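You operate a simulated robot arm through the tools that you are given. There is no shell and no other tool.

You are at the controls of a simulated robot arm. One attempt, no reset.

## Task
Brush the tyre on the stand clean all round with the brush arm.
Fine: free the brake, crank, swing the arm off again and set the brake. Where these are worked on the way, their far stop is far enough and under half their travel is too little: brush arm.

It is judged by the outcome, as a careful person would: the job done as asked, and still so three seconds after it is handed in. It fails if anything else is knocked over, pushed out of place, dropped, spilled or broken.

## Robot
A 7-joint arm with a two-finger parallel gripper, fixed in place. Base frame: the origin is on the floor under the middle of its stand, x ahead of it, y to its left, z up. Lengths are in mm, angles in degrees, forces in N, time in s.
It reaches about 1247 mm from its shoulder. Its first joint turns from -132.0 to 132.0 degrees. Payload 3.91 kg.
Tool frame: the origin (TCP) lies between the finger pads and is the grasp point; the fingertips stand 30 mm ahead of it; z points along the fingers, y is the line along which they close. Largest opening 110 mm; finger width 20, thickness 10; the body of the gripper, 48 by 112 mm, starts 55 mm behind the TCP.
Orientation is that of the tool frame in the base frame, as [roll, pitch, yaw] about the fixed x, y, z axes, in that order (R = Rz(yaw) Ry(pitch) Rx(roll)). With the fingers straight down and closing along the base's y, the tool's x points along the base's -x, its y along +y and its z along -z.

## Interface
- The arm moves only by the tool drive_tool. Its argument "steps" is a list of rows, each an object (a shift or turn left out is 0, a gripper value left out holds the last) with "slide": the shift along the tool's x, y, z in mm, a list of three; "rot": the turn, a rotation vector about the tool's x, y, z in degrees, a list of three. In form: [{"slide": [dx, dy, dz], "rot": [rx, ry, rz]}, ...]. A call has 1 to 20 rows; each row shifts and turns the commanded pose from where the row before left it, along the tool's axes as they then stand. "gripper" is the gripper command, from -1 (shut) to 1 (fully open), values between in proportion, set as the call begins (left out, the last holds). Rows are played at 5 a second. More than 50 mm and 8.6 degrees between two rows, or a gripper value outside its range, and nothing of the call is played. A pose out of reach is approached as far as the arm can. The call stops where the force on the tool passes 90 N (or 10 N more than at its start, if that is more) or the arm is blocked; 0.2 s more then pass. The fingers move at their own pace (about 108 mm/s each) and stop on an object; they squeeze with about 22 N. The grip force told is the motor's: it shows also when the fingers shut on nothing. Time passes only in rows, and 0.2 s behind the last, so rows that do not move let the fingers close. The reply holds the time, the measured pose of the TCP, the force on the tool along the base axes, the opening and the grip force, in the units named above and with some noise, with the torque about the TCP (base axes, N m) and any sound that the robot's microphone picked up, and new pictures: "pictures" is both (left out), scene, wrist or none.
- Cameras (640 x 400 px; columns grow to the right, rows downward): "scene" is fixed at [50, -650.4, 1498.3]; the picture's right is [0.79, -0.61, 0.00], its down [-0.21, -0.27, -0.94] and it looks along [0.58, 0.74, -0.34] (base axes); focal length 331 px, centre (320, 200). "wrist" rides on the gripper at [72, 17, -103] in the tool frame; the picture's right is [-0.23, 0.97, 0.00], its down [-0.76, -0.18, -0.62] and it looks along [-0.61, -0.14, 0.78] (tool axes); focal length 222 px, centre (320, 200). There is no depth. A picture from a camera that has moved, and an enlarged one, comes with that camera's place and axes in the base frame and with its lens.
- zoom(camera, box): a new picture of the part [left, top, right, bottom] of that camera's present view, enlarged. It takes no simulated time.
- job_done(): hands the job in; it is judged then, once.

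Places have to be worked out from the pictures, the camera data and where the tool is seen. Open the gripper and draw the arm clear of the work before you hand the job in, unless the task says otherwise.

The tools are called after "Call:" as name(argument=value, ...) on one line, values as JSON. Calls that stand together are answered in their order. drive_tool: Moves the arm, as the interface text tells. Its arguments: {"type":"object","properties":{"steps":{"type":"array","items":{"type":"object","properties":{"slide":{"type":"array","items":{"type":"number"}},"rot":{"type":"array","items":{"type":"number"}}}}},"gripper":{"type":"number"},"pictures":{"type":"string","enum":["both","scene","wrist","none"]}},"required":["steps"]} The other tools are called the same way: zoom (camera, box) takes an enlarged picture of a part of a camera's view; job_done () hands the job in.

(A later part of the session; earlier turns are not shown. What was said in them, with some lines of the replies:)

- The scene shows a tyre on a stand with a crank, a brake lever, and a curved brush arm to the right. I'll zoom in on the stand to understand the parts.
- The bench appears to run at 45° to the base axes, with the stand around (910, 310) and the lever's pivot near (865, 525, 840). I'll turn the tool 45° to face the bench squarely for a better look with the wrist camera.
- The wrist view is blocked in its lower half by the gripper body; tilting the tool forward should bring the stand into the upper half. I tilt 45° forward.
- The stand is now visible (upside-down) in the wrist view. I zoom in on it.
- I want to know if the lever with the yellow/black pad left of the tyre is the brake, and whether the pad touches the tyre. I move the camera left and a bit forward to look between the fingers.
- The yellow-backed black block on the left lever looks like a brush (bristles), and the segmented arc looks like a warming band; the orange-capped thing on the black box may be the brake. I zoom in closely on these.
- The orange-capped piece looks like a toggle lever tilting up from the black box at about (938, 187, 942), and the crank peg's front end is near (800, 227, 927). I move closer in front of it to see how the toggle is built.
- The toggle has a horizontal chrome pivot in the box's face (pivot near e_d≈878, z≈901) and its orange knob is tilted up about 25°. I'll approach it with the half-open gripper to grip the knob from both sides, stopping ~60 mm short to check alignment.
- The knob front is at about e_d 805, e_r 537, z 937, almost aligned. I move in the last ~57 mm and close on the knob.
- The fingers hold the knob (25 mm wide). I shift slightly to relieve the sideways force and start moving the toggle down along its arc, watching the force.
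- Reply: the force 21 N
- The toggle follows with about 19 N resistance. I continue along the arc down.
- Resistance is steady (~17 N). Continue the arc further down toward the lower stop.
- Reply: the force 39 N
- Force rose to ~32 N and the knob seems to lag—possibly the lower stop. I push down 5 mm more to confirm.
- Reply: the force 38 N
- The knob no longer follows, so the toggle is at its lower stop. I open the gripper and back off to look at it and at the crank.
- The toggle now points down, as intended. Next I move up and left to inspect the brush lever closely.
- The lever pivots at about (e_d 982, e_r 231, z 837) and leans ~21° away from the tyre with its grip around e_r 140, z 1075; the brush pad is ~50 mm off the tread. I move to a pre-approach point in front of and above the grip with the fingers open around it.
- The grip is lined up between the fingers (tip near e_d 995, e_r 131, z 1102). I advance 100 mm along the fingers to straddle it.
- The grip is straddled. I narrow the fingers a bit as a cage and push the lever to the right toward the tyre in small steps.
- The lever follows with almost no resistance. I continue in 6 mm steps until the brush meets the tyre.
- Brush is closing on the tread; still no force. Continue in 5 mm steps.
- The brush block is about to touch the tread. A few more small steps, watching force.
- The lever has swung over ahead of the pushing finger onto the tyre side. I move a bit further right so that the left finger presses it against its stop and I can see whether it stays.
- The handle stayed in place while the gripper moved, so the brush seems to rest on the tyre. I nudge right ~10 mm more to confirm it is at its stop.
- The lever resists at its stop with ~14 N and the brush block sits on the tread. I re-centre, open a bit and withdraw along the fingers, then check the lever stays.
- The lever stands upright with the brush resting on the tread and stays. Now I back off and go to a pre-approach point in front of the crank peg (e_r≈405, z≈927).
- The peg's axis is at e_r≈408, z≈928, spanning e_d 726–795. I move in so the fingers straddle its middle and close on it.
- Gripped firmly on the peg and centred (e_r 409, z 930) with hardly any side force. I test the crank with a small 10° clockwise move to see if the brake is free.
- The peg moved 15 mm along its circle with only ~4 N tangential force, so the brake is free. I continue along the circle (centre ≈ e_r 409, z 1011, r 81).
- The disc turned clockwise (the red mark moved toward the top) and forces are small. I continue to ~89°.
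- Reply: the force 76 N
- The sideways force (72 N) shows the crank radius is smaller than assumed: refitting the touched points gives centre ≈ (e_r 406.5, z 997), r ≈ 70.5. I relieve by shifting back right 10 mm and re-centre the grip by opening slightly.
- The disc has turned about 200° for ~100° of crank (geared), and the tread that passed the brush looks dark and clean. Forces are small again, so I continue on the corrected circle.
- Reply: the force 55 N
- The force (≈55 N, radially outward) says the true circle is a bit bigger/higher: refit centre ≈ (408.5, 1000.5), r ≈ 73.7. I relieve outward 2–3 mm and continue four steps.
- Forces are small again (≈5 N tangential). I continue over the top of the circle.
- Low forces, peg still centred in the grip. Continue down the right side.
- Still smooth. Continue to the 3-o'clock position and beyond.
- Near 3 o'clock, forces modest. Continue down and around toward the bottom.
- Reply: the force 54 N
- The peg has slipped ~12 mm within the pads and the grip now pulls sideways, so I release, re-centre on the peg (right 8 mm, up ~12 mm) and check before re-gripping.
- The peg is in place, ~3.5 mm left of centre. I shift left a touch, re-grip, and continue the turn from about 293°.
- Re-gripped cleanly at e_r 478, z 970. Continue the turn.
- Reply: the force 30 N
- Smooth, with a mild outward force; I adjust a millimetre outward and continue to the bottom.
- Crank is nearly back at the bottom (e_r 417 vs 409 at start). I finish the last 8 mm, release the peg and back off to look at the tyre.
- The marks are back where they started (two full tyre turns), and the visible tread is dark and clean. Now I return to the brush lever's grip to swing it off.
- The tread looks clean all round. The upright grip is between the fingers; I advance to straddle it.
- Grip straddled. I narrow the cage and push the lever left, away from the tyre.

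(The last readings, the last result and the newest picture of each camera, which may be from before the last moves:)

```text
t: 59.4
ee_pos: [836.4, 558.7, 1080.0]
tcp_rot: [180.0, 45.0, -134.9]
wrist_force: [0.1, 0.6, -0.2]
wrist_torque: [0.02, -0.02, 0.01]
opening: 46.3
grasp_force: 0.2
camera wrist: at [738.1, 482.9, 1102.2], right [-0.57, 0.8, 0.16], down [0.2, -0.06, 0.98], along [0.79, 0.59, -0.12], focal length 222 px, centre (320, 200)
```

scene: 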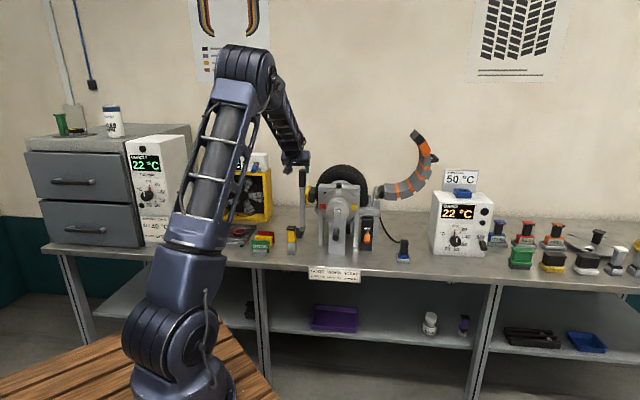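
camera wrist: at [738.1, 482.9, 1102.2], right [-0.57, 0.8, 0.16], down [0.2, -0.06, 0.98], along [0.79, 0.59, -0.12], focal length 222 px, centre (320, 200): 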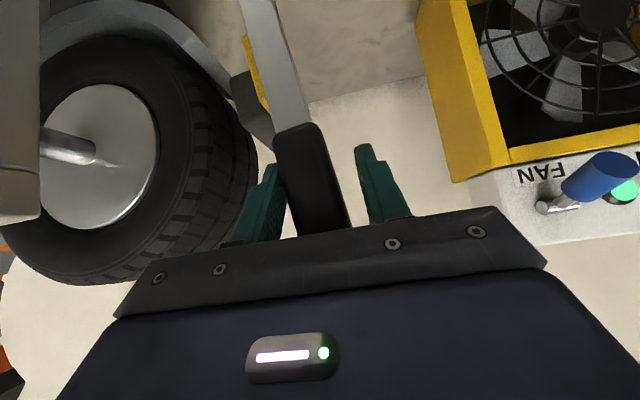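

The lever follows. I keep pushing left with a slight downward arc toward its rest stop.

Call:
drive_tool(steps=[{"slide": [0.5, 7, 0.5]}, {"slide": [0.5, 7, 0.5]}, {"slide": [0.7, 7, 0.7]}, {"slide": [0.8, 7, 0.8]}, {"slide": [0.9, 7, 0.9]}, {"slide": [1, 7, 1]}, {"slide": [1, 5, 1]}, {"slide": [0, 0, 0]}])

```text
t: 61.2
ee_pos: [804.9, 590.9, 1072.8]
tcp_rot: [-179.8, 44.9, -135.1]
wrist_force: [15.9, -8.9, -0.1]
wrist_torque: [-1.95, -3.84, -0.63]
opening: 49.3
grasp_force: 45.6
camera wrist: at [706.3, 514.7, 1093.8], right [-0.57, 0.8, 0.16], down [0.19, -0.06, 0.98], along [0.8, 0.59, -0.12], focal length 222 px, centre (320, 200)
```

scene: 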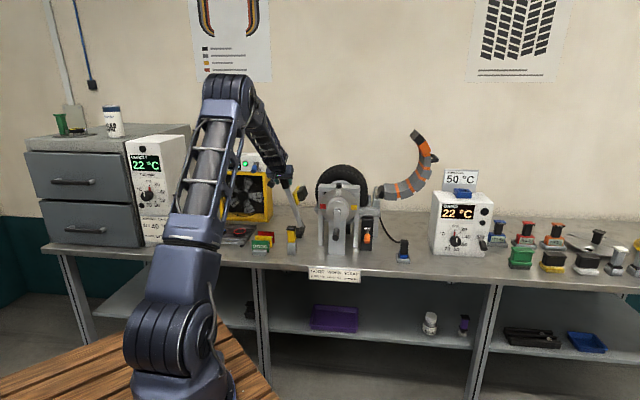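
wrist: 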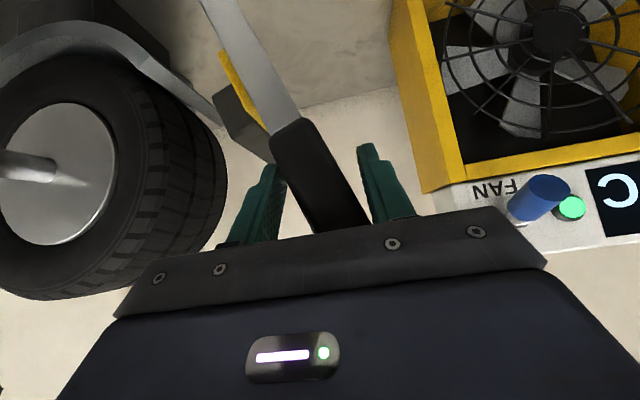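

The tilted grip is wedging between the narrow fingers. I widen the opening and push on left with the right finger to the rest stop.

Call:
drive_tool(steps=[{"slide": [0, 0, 0]}, {"slide": [0, 0, 0]}, {"slide": [0, 4, 0]}, {"slide": [0, 4, 0]}, {"slide": [0, 4, 0]}], gripper=0.2, pictures="wrist")

```text
t: 62.4
ee_pos: [794.4, 599.9, 1073.6]
tcp_rot: [179.9, 44.9, -135.0]
wrist_force: [-0.6, -0.3, -0.1]
wrist_torque: [-0.03, 0.03, -0.03]
opening: 66.1
grasp_force: 0.1
camera wrist: at [695.4, 523.0, 1094.8], right [-0.57, 0.8, 0.16], down [0.2, -0.06, 0.98], along [0.79, 0.59, -0.12], focal length 222 px, centre (320, 200)
```

wrist: 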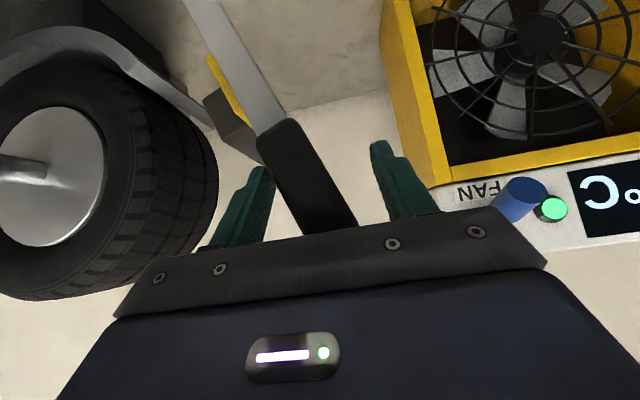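

Call:
drive_tool(steps=[{"slide": [0, 4, 0]}, {"slide": [0, 3, 0]}, {"slide": [0, 3, 0]}, {"slide": [0, 3, 0]}], pictures="wrist")

```text
t: 63.4
ee_pos: [788.0, 606.6, 1073.8]
tcp_rot: [180.0, 44.9, -135.0]
wrist_force: [8.2, -12.7, 0.2]
wrist_torque: [-0.42, -0.22, -0.37]
opening: 73.3
grasp_force: 7.3
camera wrist: at [689.0, 531.0, 1094.6], right [-0.57, 0.8, 0.16], down [0.19, -0.06, 0.98], along [0.8, 0.59, -0.12], focal length 222 px, centre (320, 200)
```

wrist: 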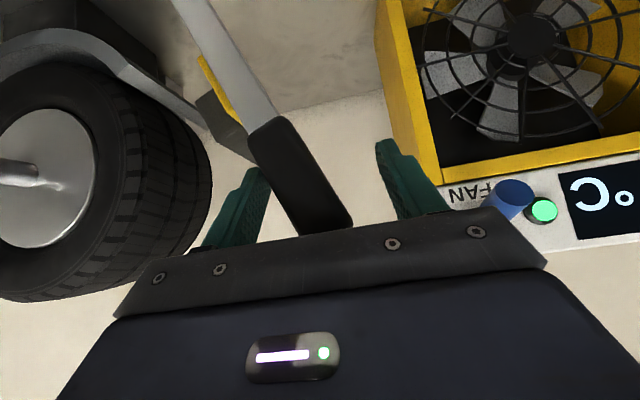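

The lever resists with ~15 N just as at its other stop, so it's back at its rest stop. I re-centre, withdraw, and check.

Call:
drive_tool(steps=[{"slide": [0, -4, 0]}, {"slide": [0, -4, 0]}, {"slide": [0, -2, 0]}, {"slide": [0, 0, -20]}, {"slide": [0, 0, -35]}, {"slide": [0, 0, -40]}, {"slide": [0, 0, -40]}, {"slide": [0, 0, 0]}], gripper=0.2)

Call:
zoom(camera="scene", box=[250, 140, 390, 270])

Call:
zoom(camera="wrist", box=[140, 0, 400, 220])

```text
t: 65.2
ee_pos: [724.6, 536.6, 1167.0]
tcp_rot: [-180.0, 45.0, -135.0]
wrist_force: [0.2, 0.3, 0.2]
wrist_torque: [0.0, 0.01, 0.02]
opening: 65.6
grasp_force: 0.0
camera wrist: at [625.6, 460.0, 1188.2], right [-0.57, 0.8, 0.16], down [0.2, -0.06, 0.98], along [0.79, 0.59, -0.12], focal length 222 px, centre (320, 200)
```

scene: 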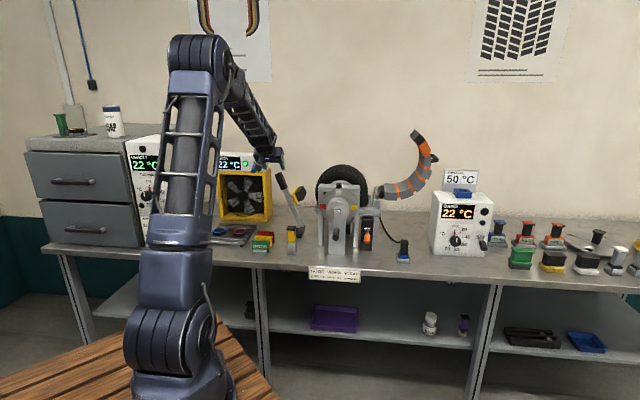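
wrist: 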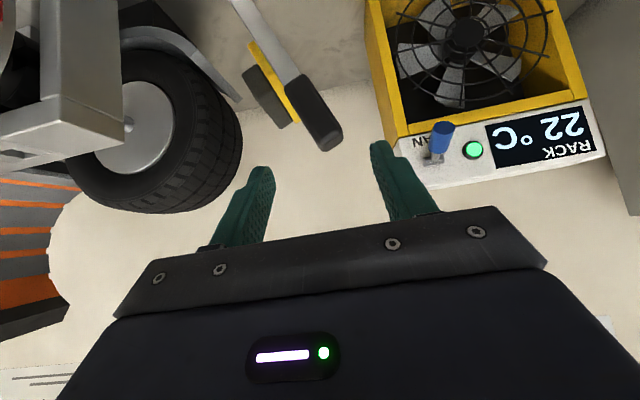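

```text
3.08 times, centred on (320, 205) of scene
camera zoom: at [50.0, -650.4, 1498.3], right [0.79, -0.61, 0.0], down [-0.21, -0.27, -0.94], along [0.58, 0.74, -0.34], focal length 1019 px, centre (320, 185)
```

zoom: 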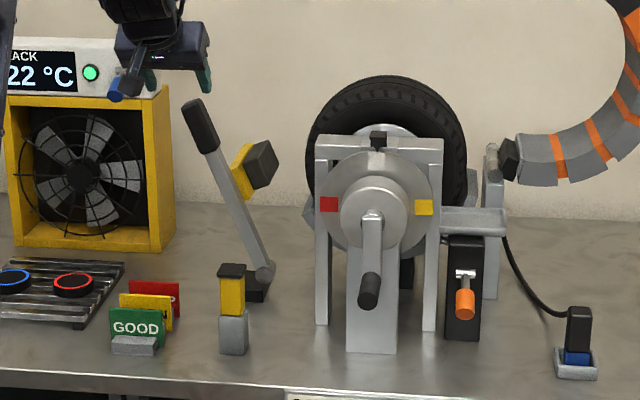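

```text
1.82 times, centred on (270, 110) of wrist
camera zoom: at [625.6, 460.0, 1188.2], right [-0.57, 0.8, 0.16], down [0.2, -0.06, 0.98], along [0.79, 0.59, -0.12], focal length 404 px, centre (411, 364)
```

zoom: 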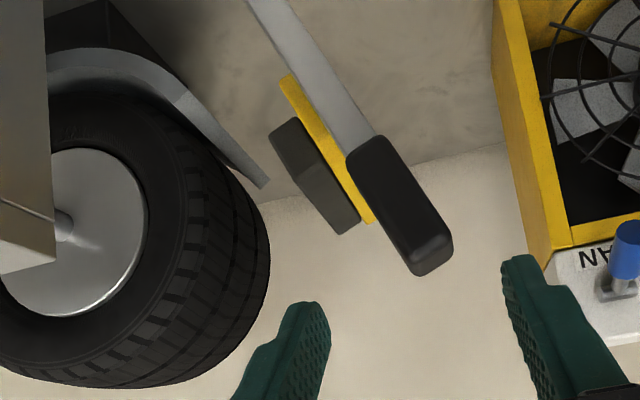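

The brush lever is back at its rest position and everything else is unchanged. Now I travel back to the brake toggle to set it: back out, across at a safe height.

Call:
drive_tool(steps=[{"slide": [29.5, 0, -29.5]}, {"slide": [29.5, 0, -29.5]}, {"slide": [29.5, 0, -29.5]}, {"slide": [29.5, 0, -29.5]}, {"slide": [29.5, 0, -29.5]}, {"slide": [29.5, 0, -29.5]}, {"slide": [0, -44.7, 0]}, {"slide": [0, -44.7, 0]}, {"slide": [0, -44.7, 0]}, {"slide": [0, -44.7, 0]}, {"slide": [0, -44.7, 0]}, {"slide": [0, -44.7, 0]}, {"slide": [0, -44.7, 0]}, {"slide": [0, -44.7, 0]}, {"slide": [0, -44.7, 0]}, {"slide": [0, 0, 0]}], pictures="none")

Call:
drive_tool(steps=[{"slide": [15.1, 0, 38.7]}, {"slide": [15.1, 0, 38.7]}, {"slide": [15.1, 0, 38.7]}, {"slide": [15.1, 0, 38.7]}, {"slide": [15.1, 0, 38.7]}, {"slide": [15.1, 0, 38.7]}, {"slide": [0, 0, 0]}])

Call:
zoom(camera="wrist", box=[240, 60, 420, 220])

```text
t: 68.6
ee_pos: [836.9, 73.2, 1167.8]
tcp_rot: [-180.0, 45.0, -135.0]
wrist_force: [0.0, 0.3, -0.9]
wrist_torque: [0.0, 0.03, -0.02]
opening: 66.0
grasp_force: 0.0
```

```text
t: 70.2
ee_pos: [903.4, 146.0, 939.3]
tcp_rot: [180.0, 44.9, -135.0]
wrist_force: [0.7, -0.8, 0.3]
wrist_torque: [-0.01, 0.02, 0.0]
opening: 66.1
grasp_force: 0.1
camera wrist: at [804.7, 70.2, 961.3], right [-0.57, 0.8, 0.16], down [0.19, -0.06, 0.98], along [0.79, 0.59, -0.12], focal length 222 px, centre (320, 200)
```

scene: 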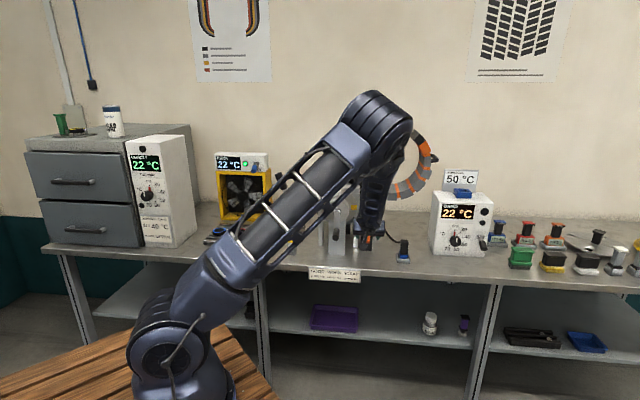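
wrist: 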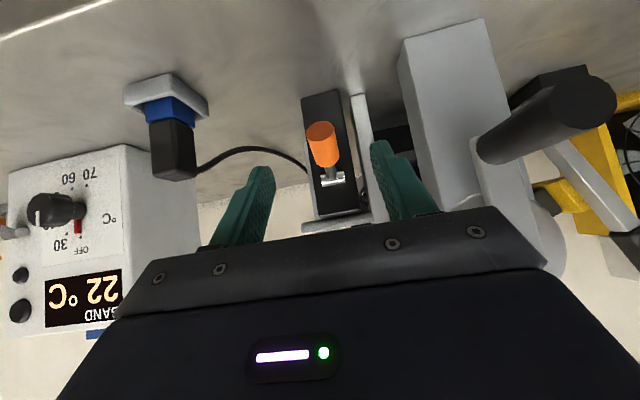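

```text
2.50 times, centred on (330, 140) of wrist
camera zoom: at [804.7, 70.2, 961.3], right [-0.57, 0.8, 0.16], down [0.19, -0.06, 0.98], along [0.79, 0.59, -0.12], focal length 555 px, centre (295, 350)
```

zoom: 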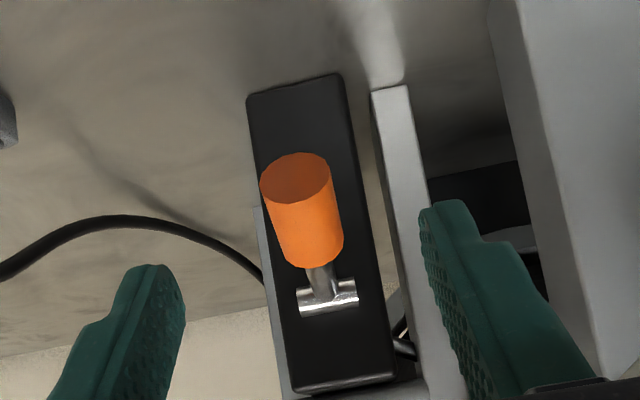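

The toggle hangs at about −20°, knob near e_d 802–815, z 880. I move in to straddle the knob and grip it.

Call:
drive_tool(steps=[{"slide": [-3.2, 0, 22.6]}, {"slide": [-3.2, 0, 22.6]}, {"slide": [-3.2, 0, 22.6]}, {"slide": [-3.1, 0, 22.6]}, {"slide": [0, 0, 0]}], pictures="wrist")

Call:
drive_tool(steps=[{"slide": [0, 0, 0]}, {"slide": [0, 0, 0]}, {"slide": [0, 0, 0]}], gripper=-1, pictures="wrist")

```text
t: 71.4
ee_pos: [954.9, 197.9, 882.9]
tcp_rot: [180.0, 44.9, -135.1]
wrist_force: [-0.3, 0.1, 0.6]
wrist_torque: [0.01, -0.03, 0.01]
opening: 65.8
grasp_force: 0.2
camera wrist: at [856.5, 121.1, 905.8], right [-0.57, 0.8, 0.16], down [0.2, -0.06, 0.98], along [0.79, 0.59, -0.12], focal length 222 px, centre (320, 200)
```

wrist: 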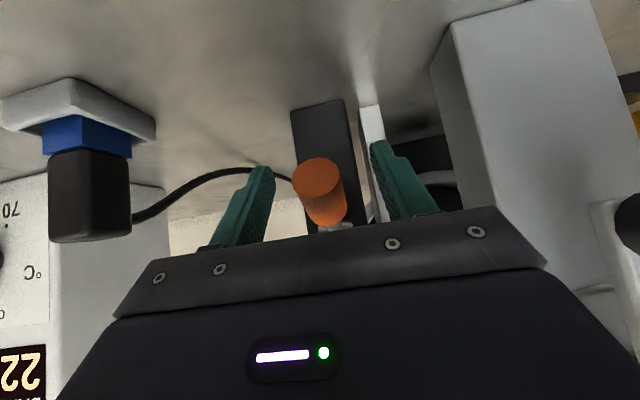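

```text
t: 72.2
ee_pos: [953.5, 198.2, 883.7]
tcp_rot: [-180.0, 45.0, -134.9]
wrist_force: [-4.8, 4.9, -1.1]
wrist_torque: [0.03, -0.02, -0.02]
opening: 24.1
grasp_force: 44.4
camera wrist: at [856.0, 121.5, 905.8], right [-0.58, 0.8, 0.16], down [0.2, -0.06, 0.98], along [0.79, 0.59, -0.12], focal length 222 px, centre (320, 200)
```

wrist: 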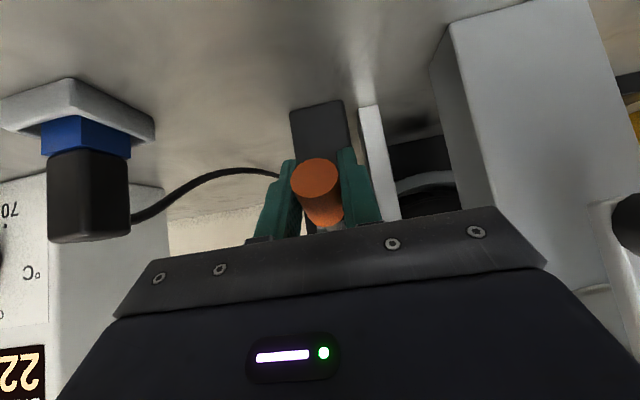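

Gripped on the knob. I lift the toggle along its arc back up.

Call:
drive_tool(steps=[{"slide": [-2.9, 0, -5.1]}, {"slide": [-2.9, 0, -5.0]}, {"slide": [-3.7, 0, -4.5]}, {"slide": [-3.8, 0, -4.5]}, {"slide": [-4.5, 0, -3.8]}, {"slide": [-4.5, 0, -3.7]}], pictures="wrist")

```text
t: 73.6
ee_pos: [952.5, 194.8, 918.2]
tcp_rot: [179.9, 45.0, -134.8]
wrist_force: [-34.6, 21.8, -20.3]
wrist_torque: [-0.57, 0.95, 0.1]
opening: 24.4
grasp_force: 44.9
camera wrist: at [853.5, 118.5, 940.8], right [-0.58, 0.8, 0.16], down [0.2, -0.06, 0.98], along [0.79, 0.6, -0.13], focal length 222 px, centre (320, 200)
```

wrist: 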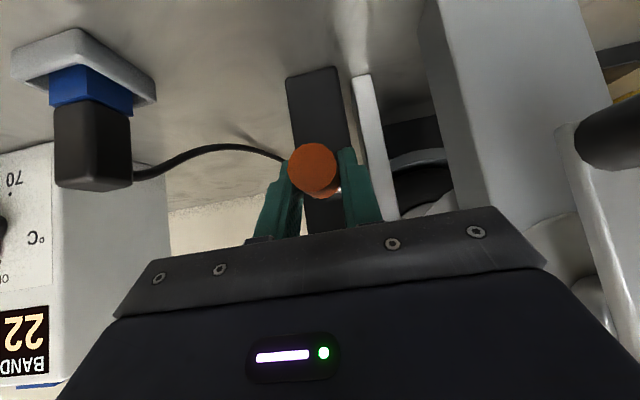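

There's a 40 N sideways load, so I shift 3–4 mm left to relieve it while continuing up.

Call:
drive_tool(steps=[{"slide": [0, 2, 0]}, {"slide": [0, 2, 0]}, {"slide": [-5.0, 0, -3.0]}, {"slide": [-5.1, 0, -2.9]}], pictures="wrist")

```text
t: 74.6
ee_pos: [952.2, 197.0, 930.6]
tcp_rot: [-180.0, 45.0, -135.0]
wrist_force: [-18.7, 0.7, -19.4]
wrist_torque: [-0.79, 0.97, 0.11]
opening: 24.6
grasp_force: 45.5
camera wrist: at [854.2, 120.4, 952.2], right [-0.57, 0.8, 0.16], down [0.19, -0.06, 0.98], along [0.8, 0.59, -0.12], focal length 222 px, centre (320, 200)
```

wrist: 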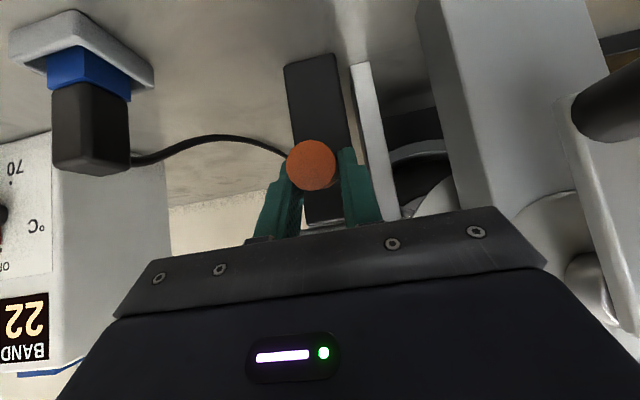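

The toggle follows but lags slightly (slip in the pads). Continue up to its upper stop.

Call:
drive_tool(steps=[{"slide": [-5.3, 0.5, -2.3]}, {"slide": [-5.3, 0.5, -2.3]}, {"slide": [-5.3, 0, -2.0]}], pictures="wrist")

```text
t: 75.4
ee_pos: [957.5, 201.1, 946.7]
tcp_rot: [-180.0, 45.0, -135.2]
wrist_force: [1.7, -18.4, -24.1]
wrist_torque: [-1.16, 0.83, -0.19]
opening: 24.6
grasp_force: 45.1
camera wrist: at [858.5, 125.0, 967.4], right [-0.57, 0.8, 0.16], down [0.19, -0.06, 0.98], along [0.8, 0.59, -0.12], focal length 222 px, centre (320, 200)
```

wrist: 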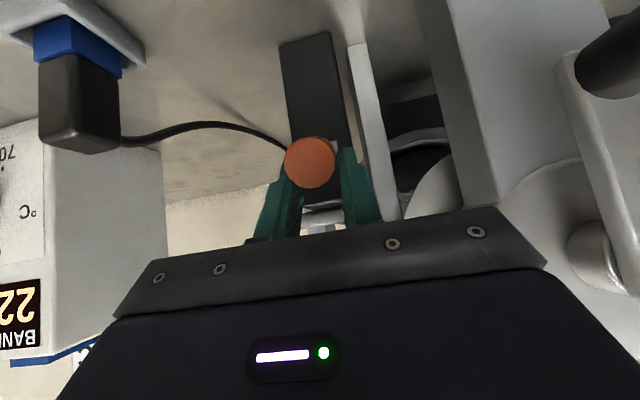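

Knob face is at z≈934 vs 937 originally. I push up a few more mm to reach the stop.

Call:
drive_tool(steps=[{"slide": [-4, 0, -1.5]}, {"slide": [-4, 0, -1.5]}, {"slide": [-3, 0, -1.2]}], pictures="wrist")

```text
t: 76.2
ee_pos: [957.4, 208.4, 958.6]
tcp_rot: [179.9, 45.1, -134.9]
wrist_force: [0.0, 0.4, 0.2]
wrist_torque: [-0.01, -0.02, -0.01]
opening: 0.0
grasp_force: 37.8
camera wrist: at [860.3, 131.3, 979.7], right [-0.58, 0.8, 0.16], down [0.19, -0.06, 0.98], along [0.79, 0.6, -0.12], focal length 222 px, centre (320, 200)
```

wrist: 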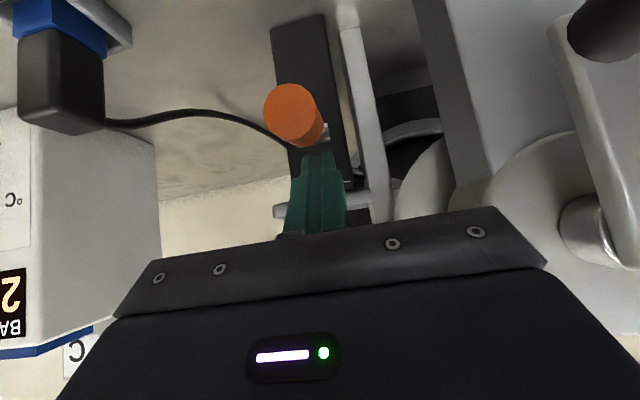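

The knob slipped out of the pads before the stop. I back off and look at where the toggle now stands.

Call:
drive_tool(steps=[{"slide": [0, 0, -25]}, {"slide": [0, 0, -25]}, {"slide": [0, 0, -25]}, {"slide": [0, 0, -25]}, {"slide": [0, 0, 0]}], gripper=0.2)

Call:
zoom(camera="wrist", box=[240, 60, 420, 220])

Call:
zoom(camera="scene", box=[340, 190, 400, 260])

```text
t: 77.4
ee_pos: [909.9, 154.5, 1026.2]
tcp_rot: [180.0, 45.0, -135.1]
wrist_force: [-0.3, 0.0, 0.5]
wrist_torque: [-0.01, 0.02, -0.01]
opening: 66.1
grasp_force: 0.0
camera wrist: at [811.4, 79.7, 1048.0], right [-0.58, 0.8, 0.16], down [0.19, -0.06, 0.98], along [0.79, 0.59, -0.12], focal length 222 px, centre (320, 200)
```

scene: 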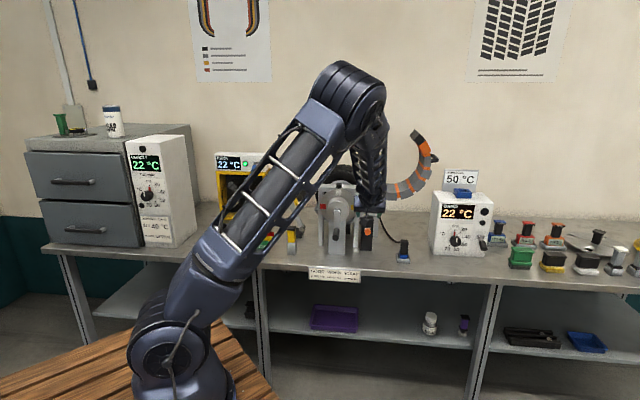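
wrist: 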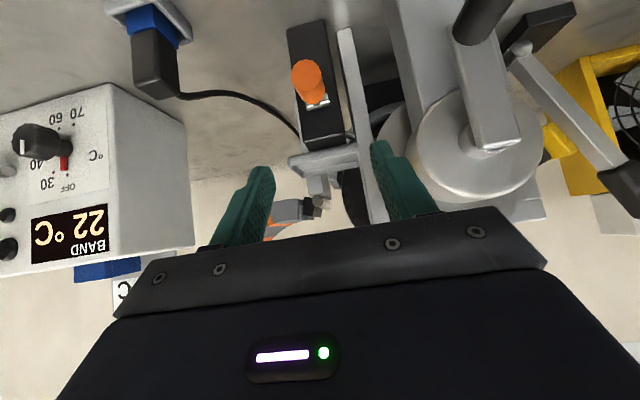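

```text
2.50 times, centred on (330, 140) of wrist
camera zoom: at [811.4, 79.7, 1048.0], right [-0.58, 0.8, 0.16], down [0.19, -0.06, 0.98], along [0.79, 0.59, -0.12], focal length 555 px, centre (295, 350)
```

zoom: 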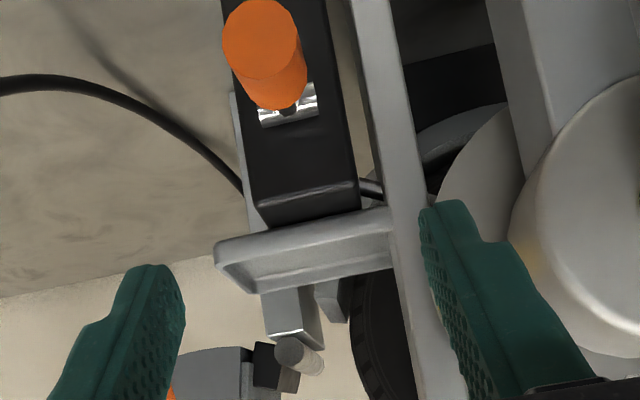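

```text
5.71 times, centred on (370, 225) of scene
camera zoom: at [50.0, -650.4, 1498.3], right [0.79, -0.61, 0.0], down [-0.21, -0.27, -0.94], along [0.58, 0.74, -0.34], focal length 1893 px, centre (34, 57)
```

zoom: 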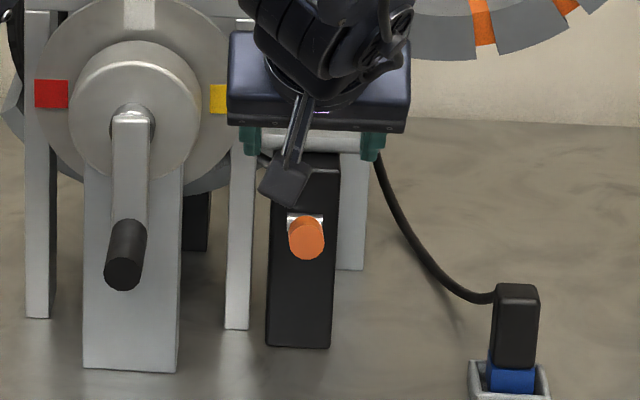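

The toggle rests at an intermediate position (~10° up), short of its upper stop. I re-grip it deeper on the knob and slightly more left, then raise it the rest of the way.

Call:
drive_tool(steps=[{"slide": [15.4, 0.5, 27.7]}, {"slide": [15.4, 0.5, 27.7]}, {"slide": [0, 0, 22.2]}, {"slide": [0, 0, 22.2]}, {"slide": [0, 0, 22.2]}, {"slide": [0, 0, 0]}], pictures="wrist")

Call:
zoom(camera="wrist", box=[220, 100, 420, 260])

```text
t: 78.8
ee_pos: [954.7, 201.3, 919.9]
tcp_rot: [179.9, 45.0, -135.0]
wrist_force: [-0.4, -0.2, -0.2]
wrist_torque: [0.01, 0.0, 0.0]
opening: 66.0
grasp_force: 0.2
camera wrist: at [857.9, 124.8, 940.4], right [-0.57, 0.8, 0.16], down [0.2, -0.06, 0.98], along [0.79, 0.59, -0.12], focal length 222 px, centre (320, 200)
```

wrist: 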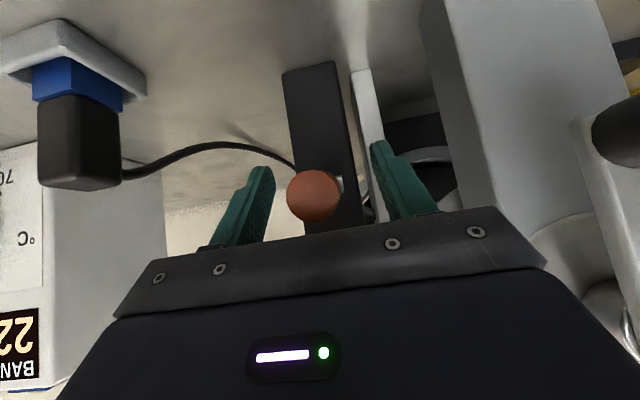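

```text
2.50 times, centred on (320, 180) of wrist
camera zoom: at [857.9, 124.8, 940.4], right [-0.57, 0.8, 0.16], down [0.2, -0.06, 0.98], along [0.79, 0.59, -0.12], focal length 555 px, centre (320, 250)
```

zoom: 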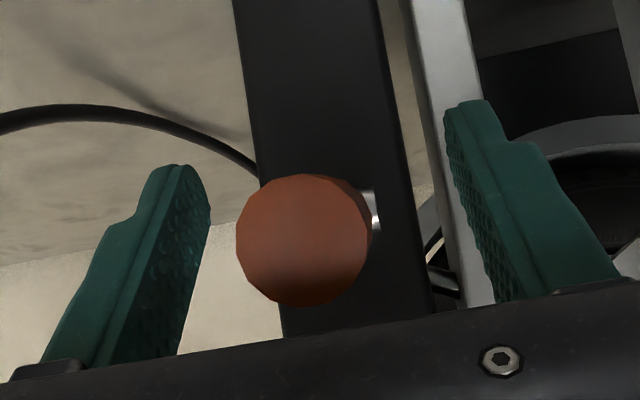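

The knob sits slightly high in the pads—good for lifting. I close and raise it in small steps.

Call:
drive_tool(steps=[{"slide": [0, 0, 0]}, {"slide": [0, 0, 0]}, {"slide": [0, 0, 0]}], gripper=-1, pictures="none")

Call:
drive_tool(steps=[{"slide": [-3.7, 0, -1.8]}, {"slide": [-3.7, 0, -1.8]}, {"slide": [-3.7, 0, -1.8]}], pictures="wrist")

```text
t: 79.6
ee_pos: [957.1, 200.1, 918.3]
tcp_rot: [-179.9, 45.0, -135.0]
wrist_force: [9.0, -2.8, -0.8]
wrist_torque: [0.01, 0.03, 0.13]
opening: 24.8
grasp_force: 44.5
```

```text
t: 80.4
ee_pos: [960.0, 202.7, 928.6]
tcp_rot: [180.0, 44.8, -135.2]
wrist_force: [5.8, -26.5, -20.2]
wrist_torque: [-0.74, 0.75, 0.07]
opening: 24.9
grasp_force: 45.5
camera wrist: at [860.4, 126.6, 951.5], right [-0.57, 0.8, 0.16], down [0.2, -0.06, 0.98], along [0.8, 0.59, -0.13], focal length 222 px, centre (320, 200)
```

wrist: 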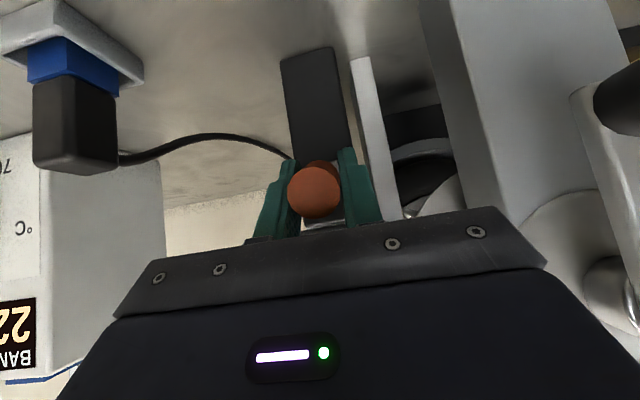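

The knob follows (face z≈931). Continue up to the stop.

Call:
drive_tool(steps=[{"slide": [-3.6, 0, -1.5]}, {"slide": [-3.6, 0, -1.5]}], pictures="wrist")

```text
t: 81.0
ee_pos: [961.4, 204.2, 935.7]
tcp_rot: [180.0, 44.7, -135.3]
wrist_force: [11.1, -36.6, -34.7]
wrist_torque: [-0.13, 0.03, 0.0]
opening: 24.8
grasp_force: 45.0
camera wrist: at [862.7, 129.0, 958.0], right [-0.57, 0.8, 0.16], down [0.2, -0.06, 0.98], along [0.8, 0.59, -0.13], focal length 222 px, centre (320, 200)
```

wrist: 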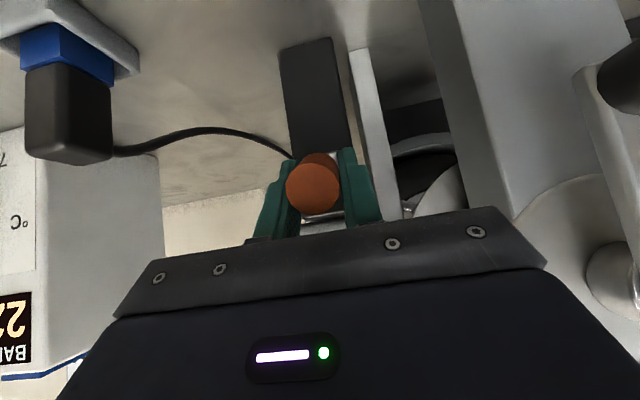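

Knob face is back to about z 936 with the force rising to 35 N—at or near the stop. One small push more to confirm, easing the sideways load.

Call:
drive_tool(steps=[{"slide": [-2.5, -2, -1.2]}, {"slide": [-2.5, 0, -1.2]}], pictures="wrist")

```text
t: 81.6
ee_pos: [963.2, 209.2, 944.1]
tcp_rot: [-179.8, 45.1, -134.9]
wrist_force: [17.7, -18.7, -15.9]
wrist_torque: [-0.23, -0.3, -0.09]
opening: 23.4
grasp_force: 44.7
camera wrist: at [865.7, 131.7, 965.8], right [-0.57, 0.8, 0.16], down [0.19, -0.06, 0.98], along [0.8, 0.59, -0.12], focal length 222 px, centre (320, 200)
```

wrist: 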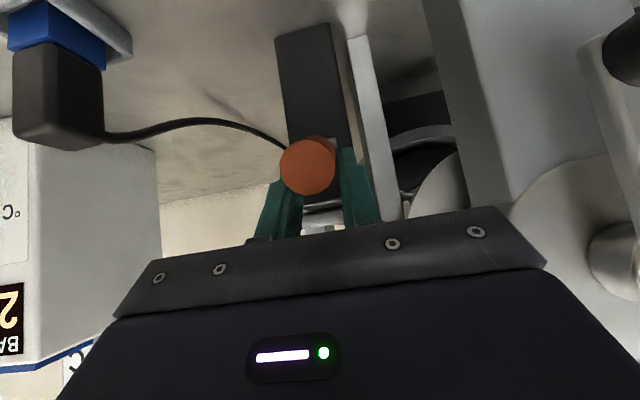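

The pads slid up over the knob, so the toggle is against its upper stop (face z≈937 as at the start). I open right away and look.

Call:
drive_tool(steps=[{"slide": [0, 0, 0]}, {"slide": [0, 0, 0]}, {"slide": [0, 0, -20]}, {"slide": [0, 0, -25]}, {"slide": [0, 0, -25]}, {"slide": [0, 0, -25]}, {"slide": [0, 0, 0]}], gripper=0.2)

Call:
zoom(camera="wrist", box=[240, 60, 420, 220])

Call:
zoom(camera="scene", box=[340, 190, 400, 260])

```text
t: 83.2
ee_pos: [913.9, 158.9, 1010.0]
tcp_rot: [-180.0, 45.0, -135.0]
wrist_force: [-0.6, 1.5, 0.4]
wrist_torque: [-0.01, 0.05, 0.02]
opening: 66.1
grasp_force: 0.1
camera wrist: at [816.7, 82.9, 1032.3], right [-0.57, 0.8, 0.16], down [0.2, -0.06, 0.98], along [0.79, 0.59, -0.12], focal length 222 px, centre (320, 200)
```

scene: 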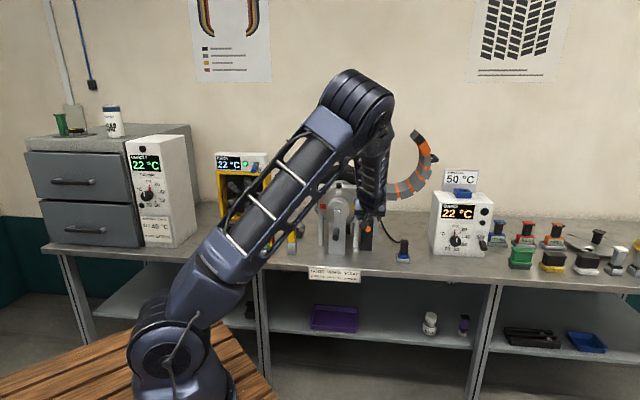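
wrist: 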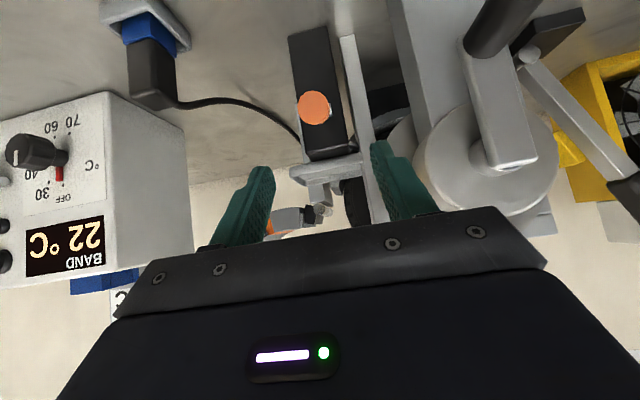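

```text
2.50 times, centred on (330, 140) of wrist
camera zoom: at [816.7, 82.9, 1032.3], right [-0.57, 0.8, 0.16], down [0.2, -0.06, 0.98], along [0.79, 0.59, -0.12], focal length 555 px, centre (295, 350)
```

zoom: 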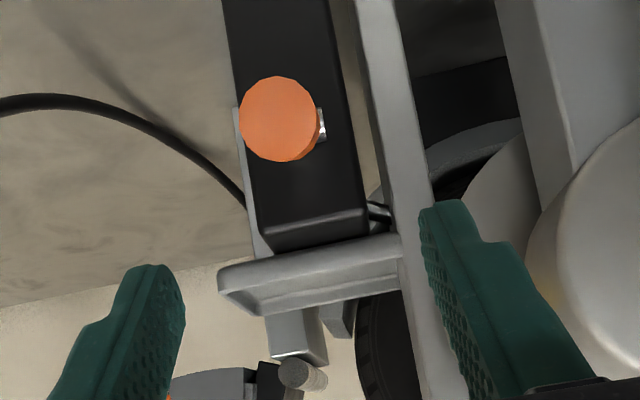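

```text
5.71 times, centred on (370, 225) of scene
camera zoom: at [50.0, -650.4, 1498.3], right [0.79, -0.61, 0.0], down [-0.21, -0.27, -0.94], along [0.58, 0.74, -0.34], focal length 1893 px, centre (34, 57)
```

zoom: 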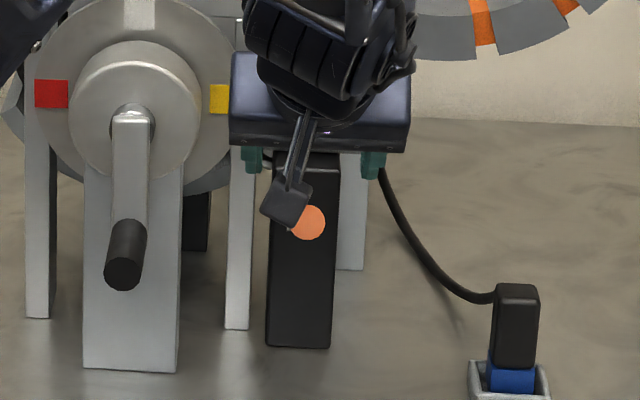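

The orange knob is now exactly where it was at the start (brake set). I withdraw the arm back and up, with the gripper open, and take a final look around.

Call:
drive_tool(steps=[{"slide": [0, 0, -40]}, {"slide": [0, 0, -42]}, {"slide": [0, 0, -42]}, {"slide": [0, 0, -42]}, {"slide": [0, 0, -42]}, {"slide": [0, 20, -40]}, {"slide": [0, 20, -40]}, {"slide": [0, 0, 0]}], gripper=1)

Call:
zoom(camera="wrist", box=[180, 0, 460, 220])

Call:
zoom(camera="scene", box=[230, 140, 420, 280])

```text
t: 85.0
ee_pos: [743.4, 43.6, 1215.9]
tcp_rot: [180.0, 45.0, -135.0]
wrist_force: [0.4, -0.2, -0.2]
wrist_torque: [-0.01, 0.01, -0.02]
opening: 110.2
grasp_force: 0.1
camera wrist: at [645.1, -33.5, 1237.6], right [-0.57, 0.8, 0.16], down [0.2, -0.06, 0.98], along [0.79, 0.59, -0.12], focal length 222 px, centre (320, 200)
```

scene: 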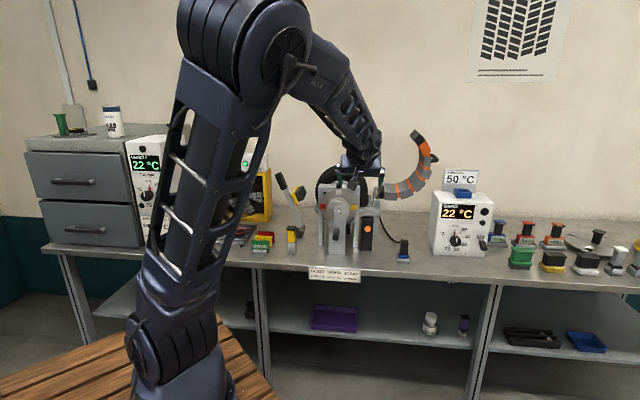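
wrist: 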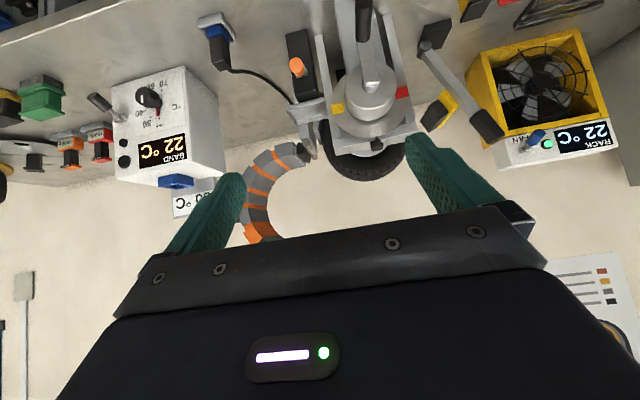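

```text
1.82 times, centred on (320, 110) of wrist
camera zoom: at [645.1, -33.5, 1237.6], right [-0.57, 0.8, 0.16], down [0.2, -0.06, 0.98], along [0.79, 0.59, -0.12], focal length 404 px, centre (320, 364)
```

zoom: 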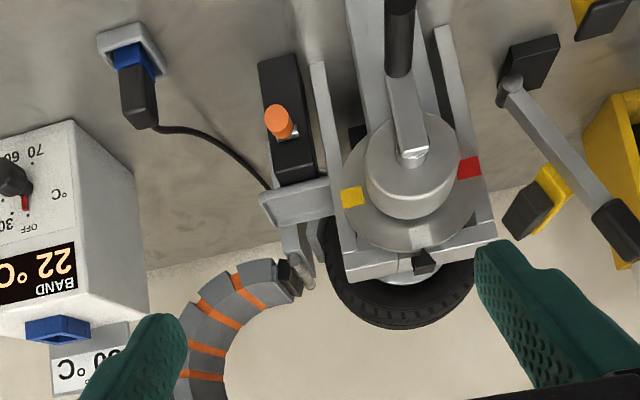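

```text
2.86 times, centred on (325, 210) of scene
camera zoom: at [50.0, -650.4, 1498.3], right [0.79, -0.61, 0.0], down [-0.21, -0.27, -0.94], along [0.58, 0.74, -0.34], focal length 946 px, centre (306, 171)
```

zoom: 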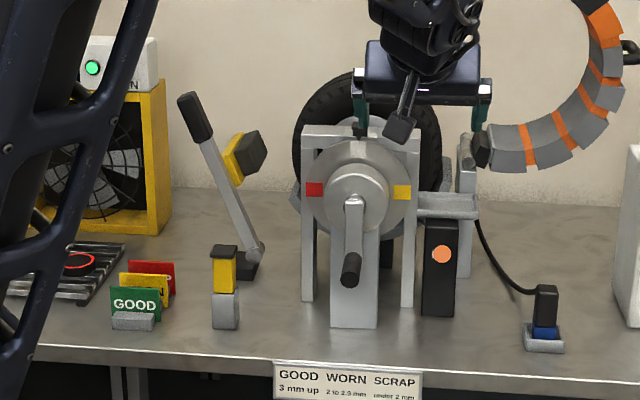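

The tread is dark and clean. The brush lever is back at its rest, the crank and marks are where they began, and the brake toggle is up as at the start. Nothing else has moved, and the open gripper is clear of the bench, so I hand the job in.

Call:
job_done()

```text
The job is handed in.
```

The tyre has been brushed all the way round and the job is handed in; I haven't seen the verdict. Everything I could see of the tread went from dusty tan to dark and clean.

- **Brake:** I took the orange toggle on the black box beside the stand to be the brake. I moved it down before cranking, and the crank then turned freely. I didn't test the crank with the toggle up.
- **Brush arm on:** I swung the left lever to its far stop. The brush rested on the tread and stayed there by itself.
- **Cranking:** I made one full crank turn, which is about two full turns of the tyre. The coloured marks on the disc are back where they started.
- **Brush arm off:** I pushed the lever back to its rest stop. It stands at the same tilt as at the start.
- **Brake set:** The toggle is back up, with the knob where it was at the start. On the first try it slipped out of the fingers partway up, so I gripped it again and raised it to the stop.

Nothing else on the bench looked moved in the last pictures. The gripper is open and the arm is clear of the bench.
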